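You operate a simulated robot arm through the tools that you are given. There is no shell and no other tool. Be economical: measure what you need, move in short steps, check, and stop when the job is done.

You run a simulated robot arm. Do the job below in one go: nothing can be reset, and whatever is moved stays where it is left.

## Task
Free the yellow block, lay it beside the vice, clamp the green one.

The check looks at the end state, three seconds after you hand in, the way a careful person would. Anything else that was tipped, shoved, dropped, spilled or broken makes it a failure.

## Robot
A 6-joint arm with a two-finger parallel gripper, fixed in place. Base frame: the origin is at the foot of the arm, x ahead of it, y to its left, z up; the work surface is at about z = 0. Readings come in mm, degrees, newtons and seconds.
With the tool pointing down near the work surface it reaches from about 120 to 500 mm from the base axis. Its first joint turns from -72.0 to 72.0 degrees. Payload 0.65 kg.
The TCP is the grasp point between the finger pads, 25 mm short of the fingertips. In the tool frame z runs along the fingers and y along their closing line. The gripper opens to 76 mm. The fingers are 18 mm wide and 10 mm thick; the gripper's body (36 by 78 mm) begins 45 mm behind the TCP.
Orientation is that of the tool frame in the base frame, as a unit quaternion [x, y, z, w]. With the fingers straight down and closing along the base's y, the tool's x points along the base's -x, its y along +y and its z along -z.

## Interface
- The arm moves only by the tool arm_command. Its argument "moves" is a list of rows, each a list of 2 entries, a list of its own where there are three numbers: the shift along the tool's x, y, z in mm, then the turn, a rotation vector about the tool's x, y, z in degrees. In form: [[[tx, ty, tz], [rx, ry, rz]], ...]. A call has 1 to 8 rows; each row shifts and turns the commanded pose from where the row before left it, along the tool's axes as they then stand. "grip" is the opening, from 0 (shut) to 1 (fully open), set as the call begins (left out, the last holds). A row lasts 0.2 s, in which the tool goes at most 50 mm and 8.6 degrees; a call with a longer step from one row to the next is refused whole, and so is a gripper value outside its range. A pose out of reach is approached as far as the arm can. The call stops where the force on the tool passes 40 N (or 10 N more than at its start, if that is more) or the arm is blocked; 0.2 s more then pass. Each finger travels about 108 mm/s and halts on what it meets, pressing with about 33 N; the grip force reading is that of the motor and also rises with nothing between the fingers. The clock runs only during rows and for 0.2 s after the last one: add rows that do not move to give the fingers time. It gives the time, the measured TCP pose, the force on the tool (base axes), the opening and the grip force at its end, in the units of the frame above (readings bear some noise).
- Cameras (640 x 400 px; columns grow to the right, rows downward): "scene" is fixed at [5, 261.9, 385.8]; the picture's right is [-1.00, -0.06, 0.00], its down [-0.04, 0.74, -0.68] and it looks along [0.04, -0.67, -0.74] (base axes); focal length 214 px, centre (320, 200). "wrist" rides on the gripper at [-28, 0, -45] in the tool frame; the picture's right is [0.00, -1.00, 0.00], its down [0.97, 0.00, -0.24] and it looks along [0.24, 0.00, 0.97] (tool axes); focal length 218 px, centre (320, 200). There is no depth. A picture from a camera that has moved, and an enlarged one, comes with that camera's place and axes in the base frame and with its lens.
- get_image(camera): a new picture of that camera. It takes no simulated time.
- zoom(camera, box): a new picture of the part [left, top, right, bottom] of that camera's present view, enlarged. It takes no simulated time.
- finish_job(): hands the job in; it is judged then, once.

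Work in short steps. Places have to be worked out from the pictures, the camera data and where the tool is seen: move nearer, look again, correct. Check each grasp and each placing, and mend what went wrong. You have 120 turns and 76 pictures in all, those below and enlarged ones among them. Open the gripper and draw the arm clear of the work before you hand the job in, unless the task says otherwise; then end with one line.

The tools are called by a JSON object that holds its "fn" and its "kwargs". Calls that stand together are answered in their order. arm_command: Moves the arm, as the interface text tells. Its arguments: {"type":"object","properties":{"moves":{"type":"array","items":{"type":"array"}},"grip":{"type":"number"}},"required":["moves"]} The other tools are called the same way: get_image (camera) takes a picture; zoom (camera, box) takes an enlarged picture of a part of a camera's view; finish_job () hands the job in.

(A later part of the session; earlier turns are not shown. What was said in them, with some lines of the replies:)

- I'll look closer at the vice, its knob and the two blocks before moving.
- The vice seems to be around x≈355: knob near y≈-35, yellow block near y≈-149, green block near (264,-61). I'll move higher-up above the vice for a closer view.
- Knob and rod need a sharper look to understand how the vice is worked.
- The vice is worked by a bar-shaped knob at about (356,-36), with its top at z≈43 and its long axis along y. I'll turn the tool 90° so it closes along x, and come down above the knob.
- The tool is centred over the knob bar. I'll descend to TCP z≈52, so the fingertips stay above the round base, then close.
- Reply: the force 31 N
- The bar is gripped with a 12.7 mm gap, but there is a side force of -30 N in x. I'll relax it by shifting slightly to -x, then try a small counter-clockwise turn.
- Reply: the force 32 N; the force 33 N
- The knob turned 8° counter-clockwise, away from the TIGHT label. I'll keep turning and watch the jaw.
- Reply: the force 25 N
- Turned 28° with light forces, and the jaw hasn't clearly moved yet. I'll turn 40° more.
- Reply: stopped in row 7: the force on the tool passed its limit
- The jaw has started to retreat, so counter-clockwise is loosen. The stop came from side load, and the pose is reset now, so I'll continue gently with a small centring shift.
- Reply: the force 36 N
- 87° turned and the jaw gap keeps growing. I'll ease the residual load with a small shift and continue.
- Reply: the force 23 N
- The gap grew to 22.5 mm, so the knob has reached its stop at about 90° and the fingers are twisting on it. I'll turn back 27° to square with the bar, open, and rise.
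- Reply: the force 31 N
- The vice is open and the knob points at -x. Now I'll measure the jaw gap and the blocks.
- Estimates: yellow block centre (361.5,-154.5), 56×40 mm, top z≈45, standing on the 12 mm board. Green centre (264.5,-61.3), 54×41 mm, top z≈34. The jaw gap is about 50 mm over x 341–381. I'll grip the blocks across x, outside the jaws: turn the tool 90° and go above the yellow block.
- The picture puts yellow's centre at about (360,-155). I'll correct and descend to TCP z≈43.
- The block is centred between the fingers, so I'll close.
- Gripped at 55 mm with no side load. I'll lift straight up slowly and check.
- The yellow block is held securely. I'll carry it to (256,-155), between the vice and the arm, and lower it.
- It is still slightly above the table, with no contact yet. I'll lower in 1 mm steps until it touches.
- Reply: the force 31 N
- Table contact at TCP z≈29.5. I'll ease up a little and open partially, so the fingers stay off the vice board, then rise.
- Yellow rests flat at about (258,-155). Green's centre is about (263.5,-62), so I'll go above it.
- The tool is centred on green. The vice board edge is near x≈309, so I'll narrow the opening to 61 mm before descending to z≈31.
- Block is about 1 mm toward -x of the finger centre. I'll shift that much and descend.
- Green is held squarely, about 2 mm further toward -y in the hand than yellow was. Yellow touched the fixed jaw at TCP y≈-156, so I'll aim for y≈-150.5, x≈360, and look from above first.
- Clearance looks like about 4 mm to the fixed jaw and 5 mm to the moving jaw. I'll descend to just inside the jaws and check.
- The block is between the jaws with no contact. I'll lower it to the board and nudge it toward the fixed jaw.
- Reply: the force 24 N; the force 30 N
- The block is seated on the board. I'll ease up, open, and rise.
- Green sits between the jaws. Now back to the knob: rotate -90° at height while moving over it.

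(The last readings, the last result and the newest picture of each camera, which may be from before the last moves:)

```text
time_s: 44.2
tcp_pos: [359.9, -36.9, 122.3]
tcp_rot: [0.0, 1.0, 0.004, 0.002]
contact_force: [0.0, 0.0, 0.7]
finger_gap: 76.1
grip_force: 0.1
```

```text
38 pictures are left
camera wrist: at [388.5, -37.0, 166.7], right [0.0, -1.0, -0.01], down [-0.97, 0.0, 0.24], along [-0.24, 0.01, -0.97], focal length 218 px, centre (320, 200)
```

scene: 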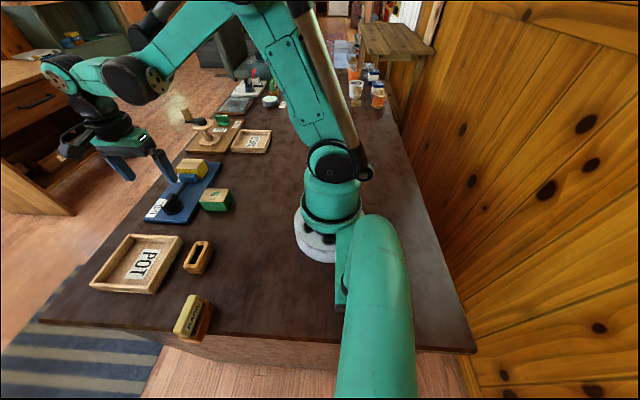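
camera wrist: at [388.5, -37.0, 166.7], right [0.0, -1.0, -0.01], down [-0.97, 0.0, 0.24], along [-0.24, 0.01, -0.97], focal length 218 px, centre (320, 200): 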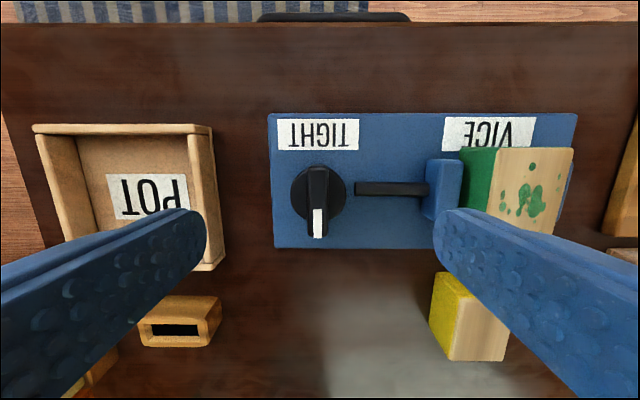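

The knob bar lies along x, centred near (357,-35.5). I'll narrow the opening, centre and descend to z≈53, then close.

{"fn": "arm_command", "kwargs": {"moves": [[[3, 1.2, 0], [0, 0, 0]], [[0, 0, 35], [0, 0, 0]], [[0, 0, 34], [0, 0, 0]], [[0, 0, 0], [0, 0, 0]]], "grip": 0.5}}

{"fn": "arm_command", "kwargs": {"moves": [[[0, 0, 0], [0, 0, 0]], [[0, 0, 0], [0, 0, 0]], [[0, 0, 0], [0, 0, 0]]], "grip": 0}}

{"fn": "get_image", "kwargs": {"camera": "wrist"}}

```text
time_s: 45.2
tcp_pos: [356.7, -36.7, 52.1]
tcp_rot: [0.0, 1.0, 0.003, 0.002]
contact_force: [0.5, 0.9, -0.4]
finger_gap: 37.8
grip_force: 0.2
```

```text
time_s: 46.0
tcp_pos: [357.3, -36.9, 54.0]
tcp_rot: [0.0, 1.0, 0.006, 0.001]
contact_force: [-1.2, 27.6, -14.6]
finger_gap: 12.7
grip_force: 33.3
```

```text
37 pictures are left
camera wrist: at [385.6, -35.4, 97.5], right [0.0, -1.0, -0.01], down [-0.97, 0.0, 0.24], along [-0.24, 0.01, -0.97], focal length 218 px, centre (320, 200)
```

wrist: 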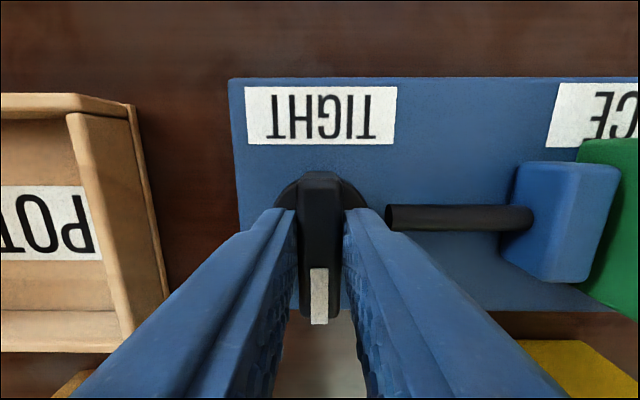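

Knob gripped; +27 N sideways means I should shift about +0.8 mm in y. Then I turn clockwise in small steps.

{"fn": "arm_command", "kwargs": {"moves": [[[0, 0.8, 0], [0, 0, 0]], [[0, 0, 0], [0, 0, 0]]]}}

{"fn": "arm_command", "kwargs": {"moves": [[[0, 0, 0], [0, 0, 5]], [[0, 0, 0], [0, 0, 5]], [[0, 0, 0], [0, 0, 5]], [[0, 0, 0], [0, 0, 5]], [[0, 0, 0], [0, 0, 0]]]}}

{"fn": "arm_command", "kwargs": {"moves": [[[0, 0, 0], [0, 0, 5]], [[0, 0, 0], [0, 0, 5]], [[0, 0, 0], [0, 0, 5]], [[0, 0, 0], [0, 0, 5]], [[0, 0, 0], [0, 0, 0]]]}}

{"fn": "zoom", "kwargs": {"camera": "scene", "box": [110, 130, 240, 230]}}

```text
time_s: 46.6
tcp_pos: [357.0, -34.9, 54.1]
tcp_rot: [0.0, 1.0, 0.003, 0.002]
contact_force: [6.2, 19.3, -27.0]
finger_gap: 12.9
grip_force: 33.3
```

```text
time_s: 47.8
tcp_pos: [357.1, -36.0, 53.9]
tcp_rot: [0.175, 0.985, 0.002, 0.002]
contact_force: [3.3, -1.4, 6.6]
finger_gap: 12.6
grip_force: 33.2
```

```text
time_s: 49.0
tcp_pos: [356.6, -36.7, 52.3]
tcp_rot: [0.344, 0.939, 0.001, 0.0]
contact_force: [-9.3, -30.3, 18.5]
finger_gap: 12.8
grip_force: 33.2
```

```text
4.00 times, centred on (175, 180) of scene
camera zoom: at [5.0, 261.9, 385.8], right [-1.0, -0.06, 0.0], down [-0.04, 0.74, -0.68], along [0.04, -0.67, -0.74], focal length 858 px, centre (900, 280)
```

zoom: 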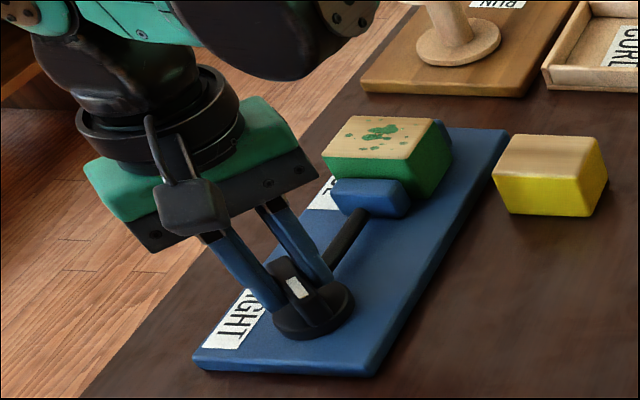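

40° turned and the jaw is closing onto the green block. I'll relieve the side load and continue.

{"fn": "arm_command", "kwargs": {"moves": [[[-0.5, -0.6, 0], [0, 0, 0]], [[0, 0, 0], [0, 0, 5]], [[0, 0, 0], [0, 0, 5]], [[0, 0, 0], [0, 0, 5]], [[0, 0, 0], [0, 0, 5]], [[0, 0, 0], [0, 0, 0]]]}}

{"fn": "arm_command", "kwargs": {"moves": [[[0, 0, 0], [0, 0, 5]], [[0, 0, 0], [0, 0, 5]], [[0, 0, 0], [0, 0, 5]], [[0, 0, 0], [0, 0, 0]]]}}

{"fn": "zoom", "kwargs": {"camera": "scene", "box": [110, 130, 240, 230]}}

```text
time_s: 50.2
tcp_pos: [356.2, -36.6, 53.4]
tcp_rot: [0.489, 0.872, -0.001, -0.001]
contact_force: [-0.6, -0.8, 1.1]
finger_gap: 12.8
grip_force: 32.9
stopped in row 5: the force on the tool passed its limit (the readings are from after the stop); the commanded pose is now the measured one
```

```text
time_s: 51.3
tcp_pos: [355.2, -37.8, 53.7]
tcp_rot: [0.599, 0.801, -0.003, -0.001]
contact_force: [-0.9, 0.3, 4.8]
finger_gap: 12.9
grip_force: 33.4
stopped in row 4: the force on the tool passed its limit (the readings are from after the stop); the commanded pose is now the measured one
```

```text
4.00 times, centred on (175, 180) of scene
camera zoom: at [5.0, 261.9, 385.8], right [-1.0, -0.06, 0.0], down [-0.04, 0.74, -0.68], along [0.04, -0.67, -0.74], focal length 858 px, centre (900, 280)
```

zoom: 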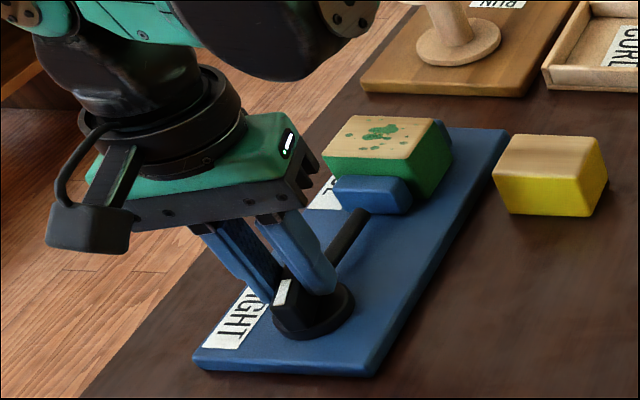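

About 74° turned; forces are relaxed now. I'll continue the remaining 16–18° in small steps.

{"fn": "arm_command", "kwargs": {"moves": [[[0, 0, 0], [0, 0, 3]], [[0, 0, 0], [0, 0, 3]], [[0, 0, 0], [0, 0, 3]], [[0, 0, 0], [0, 0, 0]]]}}

{"fn": "arm_command", "kwargs": {"moves": [[[0, 0, 0], [0, 0, 3]], [[0, 0, 0], [0, 0, 3]], [[0, 0, 0], [0, 0, 3]], [[0, 0, 0], [0, 0, 0]]]}}

{"fn": "zoom", "kwargs": {"camera": "scene", "box": [110, 130, 240, 230]}}

{"fn": "get_image", "kwargs": {"camera": "wrist"}}

```text
time_s: 52.3
tcp_pos: [356.0, -36.6, 53.2]
tcp_rot: [0.661, 0.751, -0.004, -0.002]
contact_force: [-11.3, -5.2, 23.5]
finger_gap: 12.7
grip_force: 33.3
```

```text
time_s: 53.3
tcp_pos: [355.0, -37.0, 52.3]
tcp_rot: [0.718, 0.696, -0.004, -0.002]
contact_force: [-27.7, -11.3, 16.5]
finger_gap: 12.7
grip_force: 32.6
```

```text
4.00 times, centred on (175, 180) of scene
camera zoom: at [5.0, 261.9, 385.8], right [-1.0, -0.06, 0.0], down [-0.04, 0.74, -0.68], along [0.04, -0.67, -0.74], focal length 858 px, centre (900, 280)
```

zoom: 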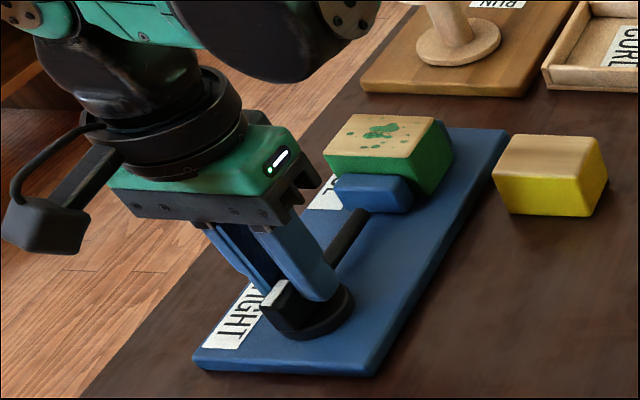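

```text
33 pictures are left
camera wrist: at [355.3, -64.6, 96.9], right [-1.0, 0.03, 0.01], down [0.03, 0.97, 0.24], along [0.0, 0.24, -0.97], focal length 218 px, centre (320, 200)
```

wrist: 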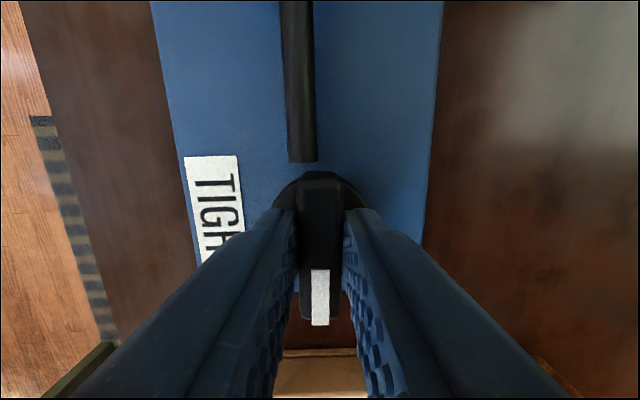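

At 92°, matching the original clamped position. I'll press a little further to confirm it is tight at the stop.

{"fn": "arm_command", "kwargs": {"moves": [[[0, -0.5, 0], [0, 0, 0]], [[0, 0, 0], [0, 0, 3]], [[0, 0, 0], [0, 0, 3]], [[0, 0, 0], [0, 0, 3]], [[0, 0, 0], [0, 0, 0]]]}}

{"fn": "get_image", "kwargs": {"camera": "wrist"}}

```text
time_s: 54.5
tcp_pos: [355.3, -36.4, 52.5]
tcp_rot: [0.771, 0.637, -0.005, -0.002]
contact_force: [-30.7, -19.1, -2.9]
finger_gap: 12.8
grip_force: 32.8
```

```text
32 pictures are left
camera wrist: at [350.7, -63.8, 97.2], right [-0.98, 0.19, 0.01], down [0.18, 0.95, 0.23], along [0.03, 0.23, -0.97], focal length 218 px, centre (320, 200)
```

wrist: 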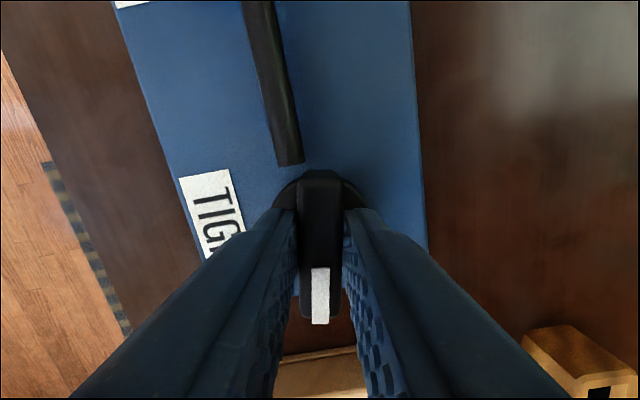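

The knob still follows at 101°, so it isn't at its stop. I'll check the jaw contact closely before continuing.

{"fn": "zoom", "kwargs": {"camera": "scene", "box": [165, 145, 215, 195]}}

{"fn": "arm_command", "kwargs": {"moves": [[[0, -0.5, 0], [0, 0, 0]], [[0, 0, 0], [0, 0, 4]], [[0, 0, 0], [0, 0, 4]], [[0, 0, 0], [0, 0, 0]]]}}

{"fn": "zoom", "kwargs": {"camera": "scene", "box": [165, 145, 215, 195]}}

{"fn": "get_image", "kwargs": {"camera": "wrist"}}

```text
8.00 times, centred on (190, 170) of scene
camera zoom: at [5.0, 261.9, 385.8], right [-1.0, -0.06, 0.0], down [-0.04, 0.74, -0.68], along [0.04, -0.67, -0.74], focal length 1716 px, centre (1360, 440)
```

zoom: 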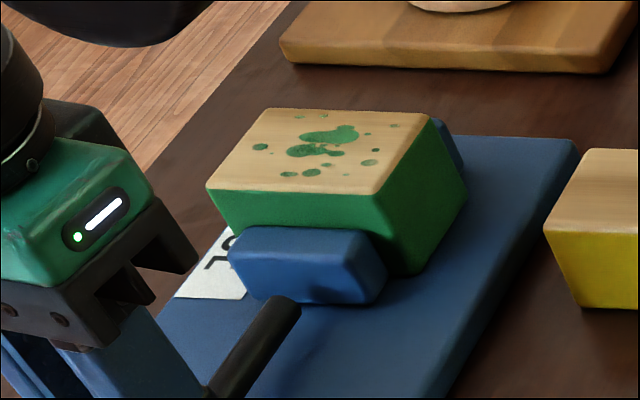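

```text
time_s: 55.5
tcp_pos: [354.1, -37.0, 51.6]
tcp_rot: [0.812, 0.584, -0.004, -0.002]
contact_force: [-22.0, -6.4, -11.6]
finger_gap: 12.8
grip_force: 32.7
```

```text
8.00 times, centred on (190, 170) of scene
camera zoom: at [5.0, 261.9, 385.8], right [-1.0, -0.06, 0.0], down [-0.04, 0.74, -0.68], along [0.04, -0.67, -0.74], focal length 1716 px, centre (1360, 440)
```

zoom: 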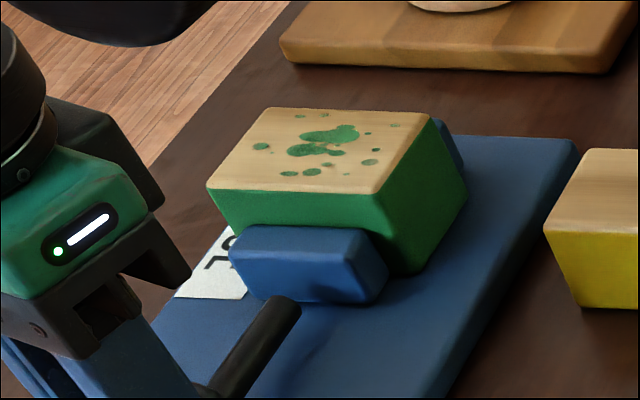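

```text
29 pictures are left
camera wrist: at [346.6, -62.8, 97.2], right [-0.95, 0.32, 0.01], down [0.31, 0.92, 0.24], along [0.07, 0.23, -0.97], focal length 218 px, centre (320, 200)
```

wrist: 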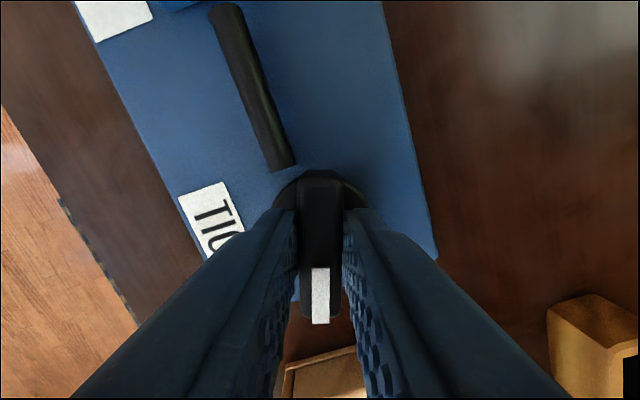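

The jaw now rests on green and no longer moves while the knob turns, so it's building up tightness. I'll continue a little to find the stop.

{"fn": "arm_command", "kwargs": {"moves": [[[0, 0, 0], [0, 0, 4]], [[0, 0, 0], [0, 0, 4]], [[0, 0, 0], [0, 0, 4]], [[0, 0, 0], [0, 0, 0]]]}}

{"fn": "get_image", "kwargs": {"camera": "wrist"}}

{"fn": "zoom", "kwargs": {"camera": "scene", "box": [110, 130, 240, 230]}}

```text
time_s: 56.5
tcp_pos: [354.8, -36.3, 53.8]
tcp_rot: [0.868, 0.496, -0.004, -0.001]
contact_force: [-22.1, 3.2, 18.5]
finger_gap: 14.0
grip_force: 33.9
```

```text
28 pictures are left
camera wrist: at [341.4, -59.9, 97.4], right [-0.86, 0.51, 0.01], down [0.5, 0.84, 0.24], along [0.11, 0.21, -0.97], focal length 218 px, centre (320, 200)
```

wrist: 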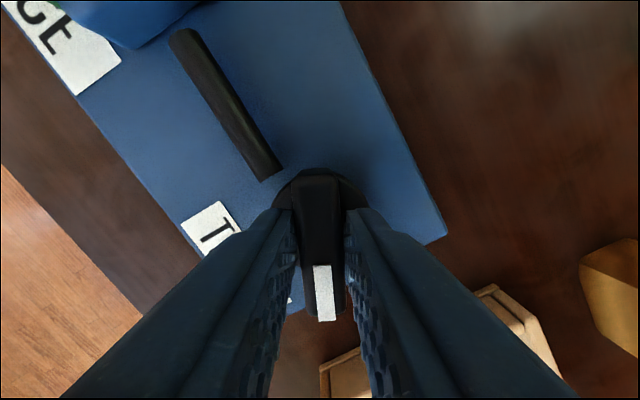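

```text
4.00 times, centred on (175, 180) of scene
camera zoom: at [5.0, 261.9, 385.8], right [-1.0, -0.06, 0.0], down [-0.04, 0.74, -0.68], along [0.04, -0.67, -0.74], focal length 858 px, centre (900, 280)
```

zoom: 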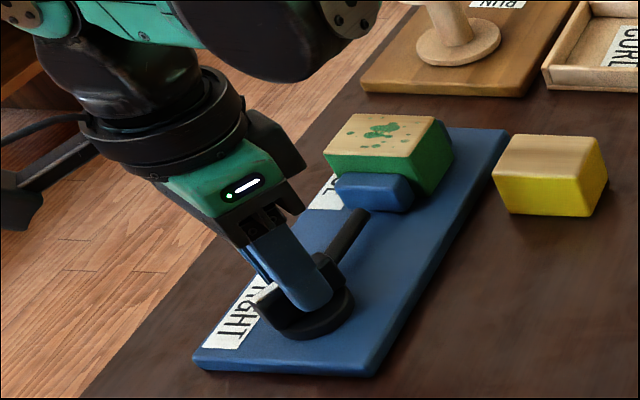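

The gap has risen to 14 mm, so the knob has hit its tight stop at about 115°, pointing at TIGHT. I'll back off a few degrees of tool twist, open modestly and rise.

{"fn": "arm_command", "kwargs": {"moves": [[[0, 0, 0], [0, 0, -4]], [[0, 0, 0], [0, 0, 0]]]}}

{"fn": "arm_command", "kwargs": {"moves": [[[0, 0, 0], [0, 0, 0]], [[0, 0, 0], [0, 0, 0]], [[0, 0, -20], [0, 0, 0]], [[0, 0, -40], [0, 0, 0]], [[0, 0, -40], [0, 0, 0]], [[0, 0, -40], [0, 0, 0]], [[0, 0, 0], [0, 0, 0]]], "grip": 0.5}}

{"fn": "zoom", "kwargs": {"camera": "scene", "box": [110, 110, 260, 260]}}

{"fn": "get_image", "kwargs": {"camera": "wrist"}}

```text
time_s: 57.1
tcp_pos: [354.7, -35.1, 53.2]
tcp_rot: [0.851, 0.526, -0.002, -0.001]
contact_force: [-16.7, 7.9, 26.8]
finger_gap: 14.1
grip_force: 33.9
```

```text
time_s: 58.7
tcp_pos: [355.6, -38.0, 194.2]
tcp_rot: [0.851, 0.525, -0.003, 0.0]
contact_force: [-0.1, -0.1, -0.4]
finger_gap: 38.1
grip_force: 0.1
```

```text
2.67 times, centred on (185, 185) of scene
camera zoom: at [5.0, 261.9, 385.8], right [-1.0, -0.06, 0.0], down [-0.04, 0.74, -0.68], along [0.04, -0.67, -0.74], focal length 572 px, centre (680, 240)
```

zoom: 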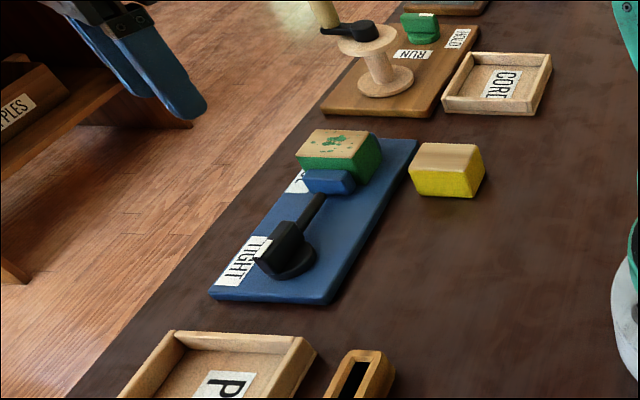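

```text
25 pictures are left
camera wrist: at [343.9, -62.1, 238.7], right [-0.89, 0.45, 0.0], down [0.44, 0.87, 0.24], along [0.1, 0.21, -0.97], focal length 218 px, centre (320, 200)
```

wrist: 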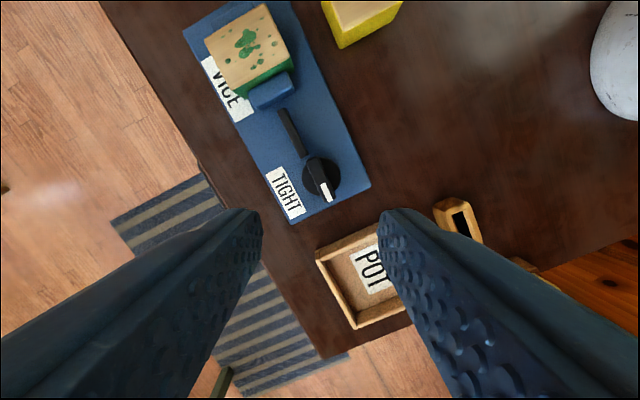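

I'll verify jaw contact and the knob angle up close.

{"fn": "zoom", "kwargs": {"camera": "scene", "box": [155, 145, 215, 225]}}

{"fn": "zoom", "kwargs": {"camera": "wrist", "box": [180, 0, 380, 220]}}

```text
5.00 times, centred on (185, 185) of scene
camera zoom: at [5.0, 261.9, 385.8], right [-1.0, -0.06, 0.0], down [-0.04, 0.74, -0.68], along [0.04, -0.67, -0.74], focal length 1072 px, centre (995, 275)
```

zoom: 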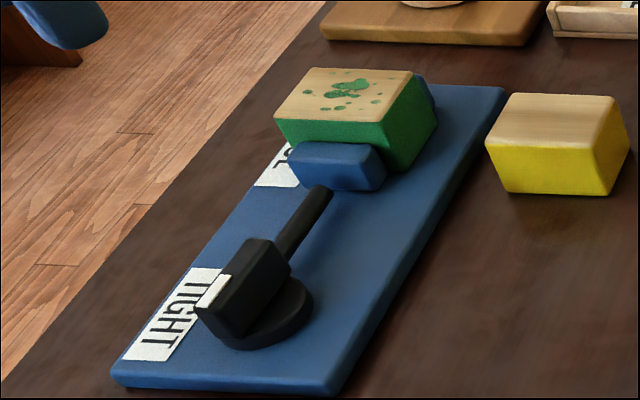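

```text
1.82 times, centred on (280, 110) of wrist
camera zoom: at [343.9, -62.1, 238.7], right [-0.89, 0.45, 0.0], down [0.44, 0.87, 0.24], along [0.1, 0.21, -0.97], focal length 397 px, centre (393, 364)
```

zoom: 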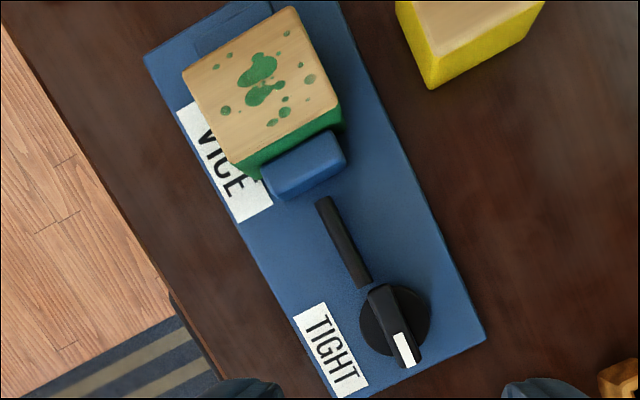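

The jaw bears on green at the same place it held yellow, and the knob sits about 8° tighter than it was at the start. I'll draw the arm clear, open, and check that it holds over time.

{"fn": "arm_command", "kwargs": {"moves": [[[0, 0, -30], [0, 0, 0]], [[0, 0, -30], [0, 0, 0]], [[0, 0, 0], [0, 0, 0]], [[0, 0, 0], [0, 0, 0]], [[0, 0, 0], [0, 0, 0]], [[0, 0, 0], [0, 0, 0]], [[0, 0, 0], [0, 0, 0]], [[0, 0, 0], [0, 0, 0]]], "grip": 1}}

{"fn": "zoom", "kwargs": {"camera": "scene", "box": [155, 145, 215, 225]}}

{"fn": "get_image", "kwargs": {"camera": "wrist"}}

{"fn": "get_image", "kwargs": {"camera": "scene"}}

```text
time_s: 60.5
tcp_pos: [355.8, -38.4, 253.5]
tcp_rot: [0.851, 0.525, -0.003, 0.001]
contact_force: [0.7, -0.6, 0.1]
finger_gap: 75.8
grip_force: 0.1
```

```text
5.00 times, centred on (185, 185) of scene
camera zoom: at [5.0, 261.9, 385.8], right [-1.0, -0.06, 0.0], down [-0.04, 0.74, -0.68], along [0.04, -0.67, -0.74], focal length 1072 px, centre (995, 275)
```

zoom: 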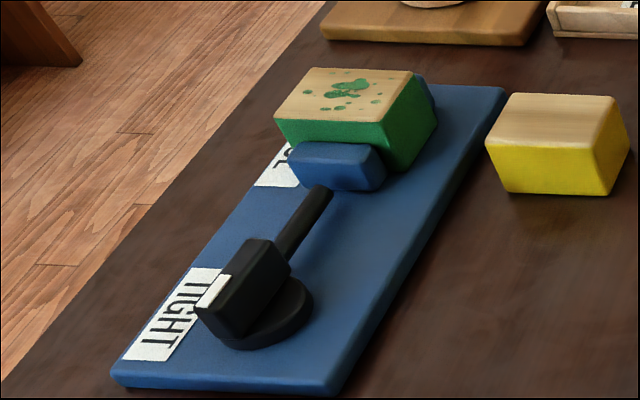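

```text
21 pictures are left
camera wrist: at [344.8, -61.8, 298.4], right [-0.89, 0.45, 0.0], down [0.44, 0.87, 0.24], along [0.1, 0.21, -0.97], focal length 218 px, centre (320, 200)
```

wrist: 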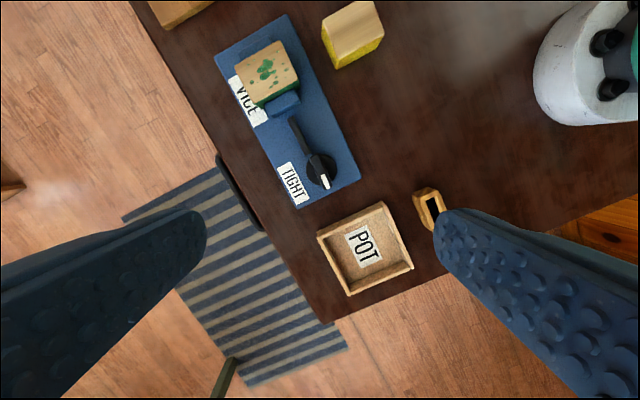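

```text
20 pictures are left
```

scene: 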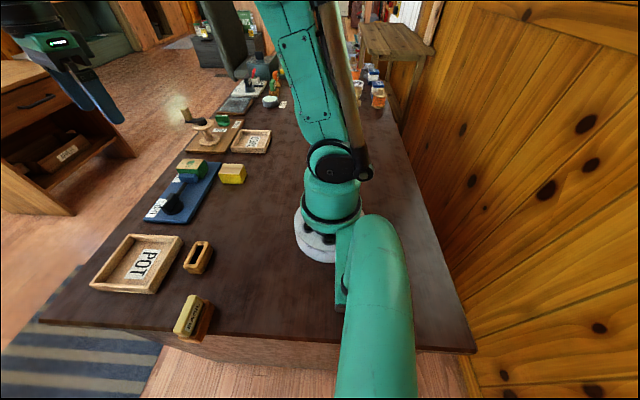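

Nothing has moved since the release: green is clamped, yellow lies flat beside the vice, and nothing else looks disturbed. The gripper is open and the arm is clear, so I'm handing in.

{"fn": "finish_job", "kwargs": {}}

```text
The job is handed in.
```

The yellow block is out and lying flat beside the vice. The green block is clamped in its place, judged from the pictures and the knob position, without a pull test.
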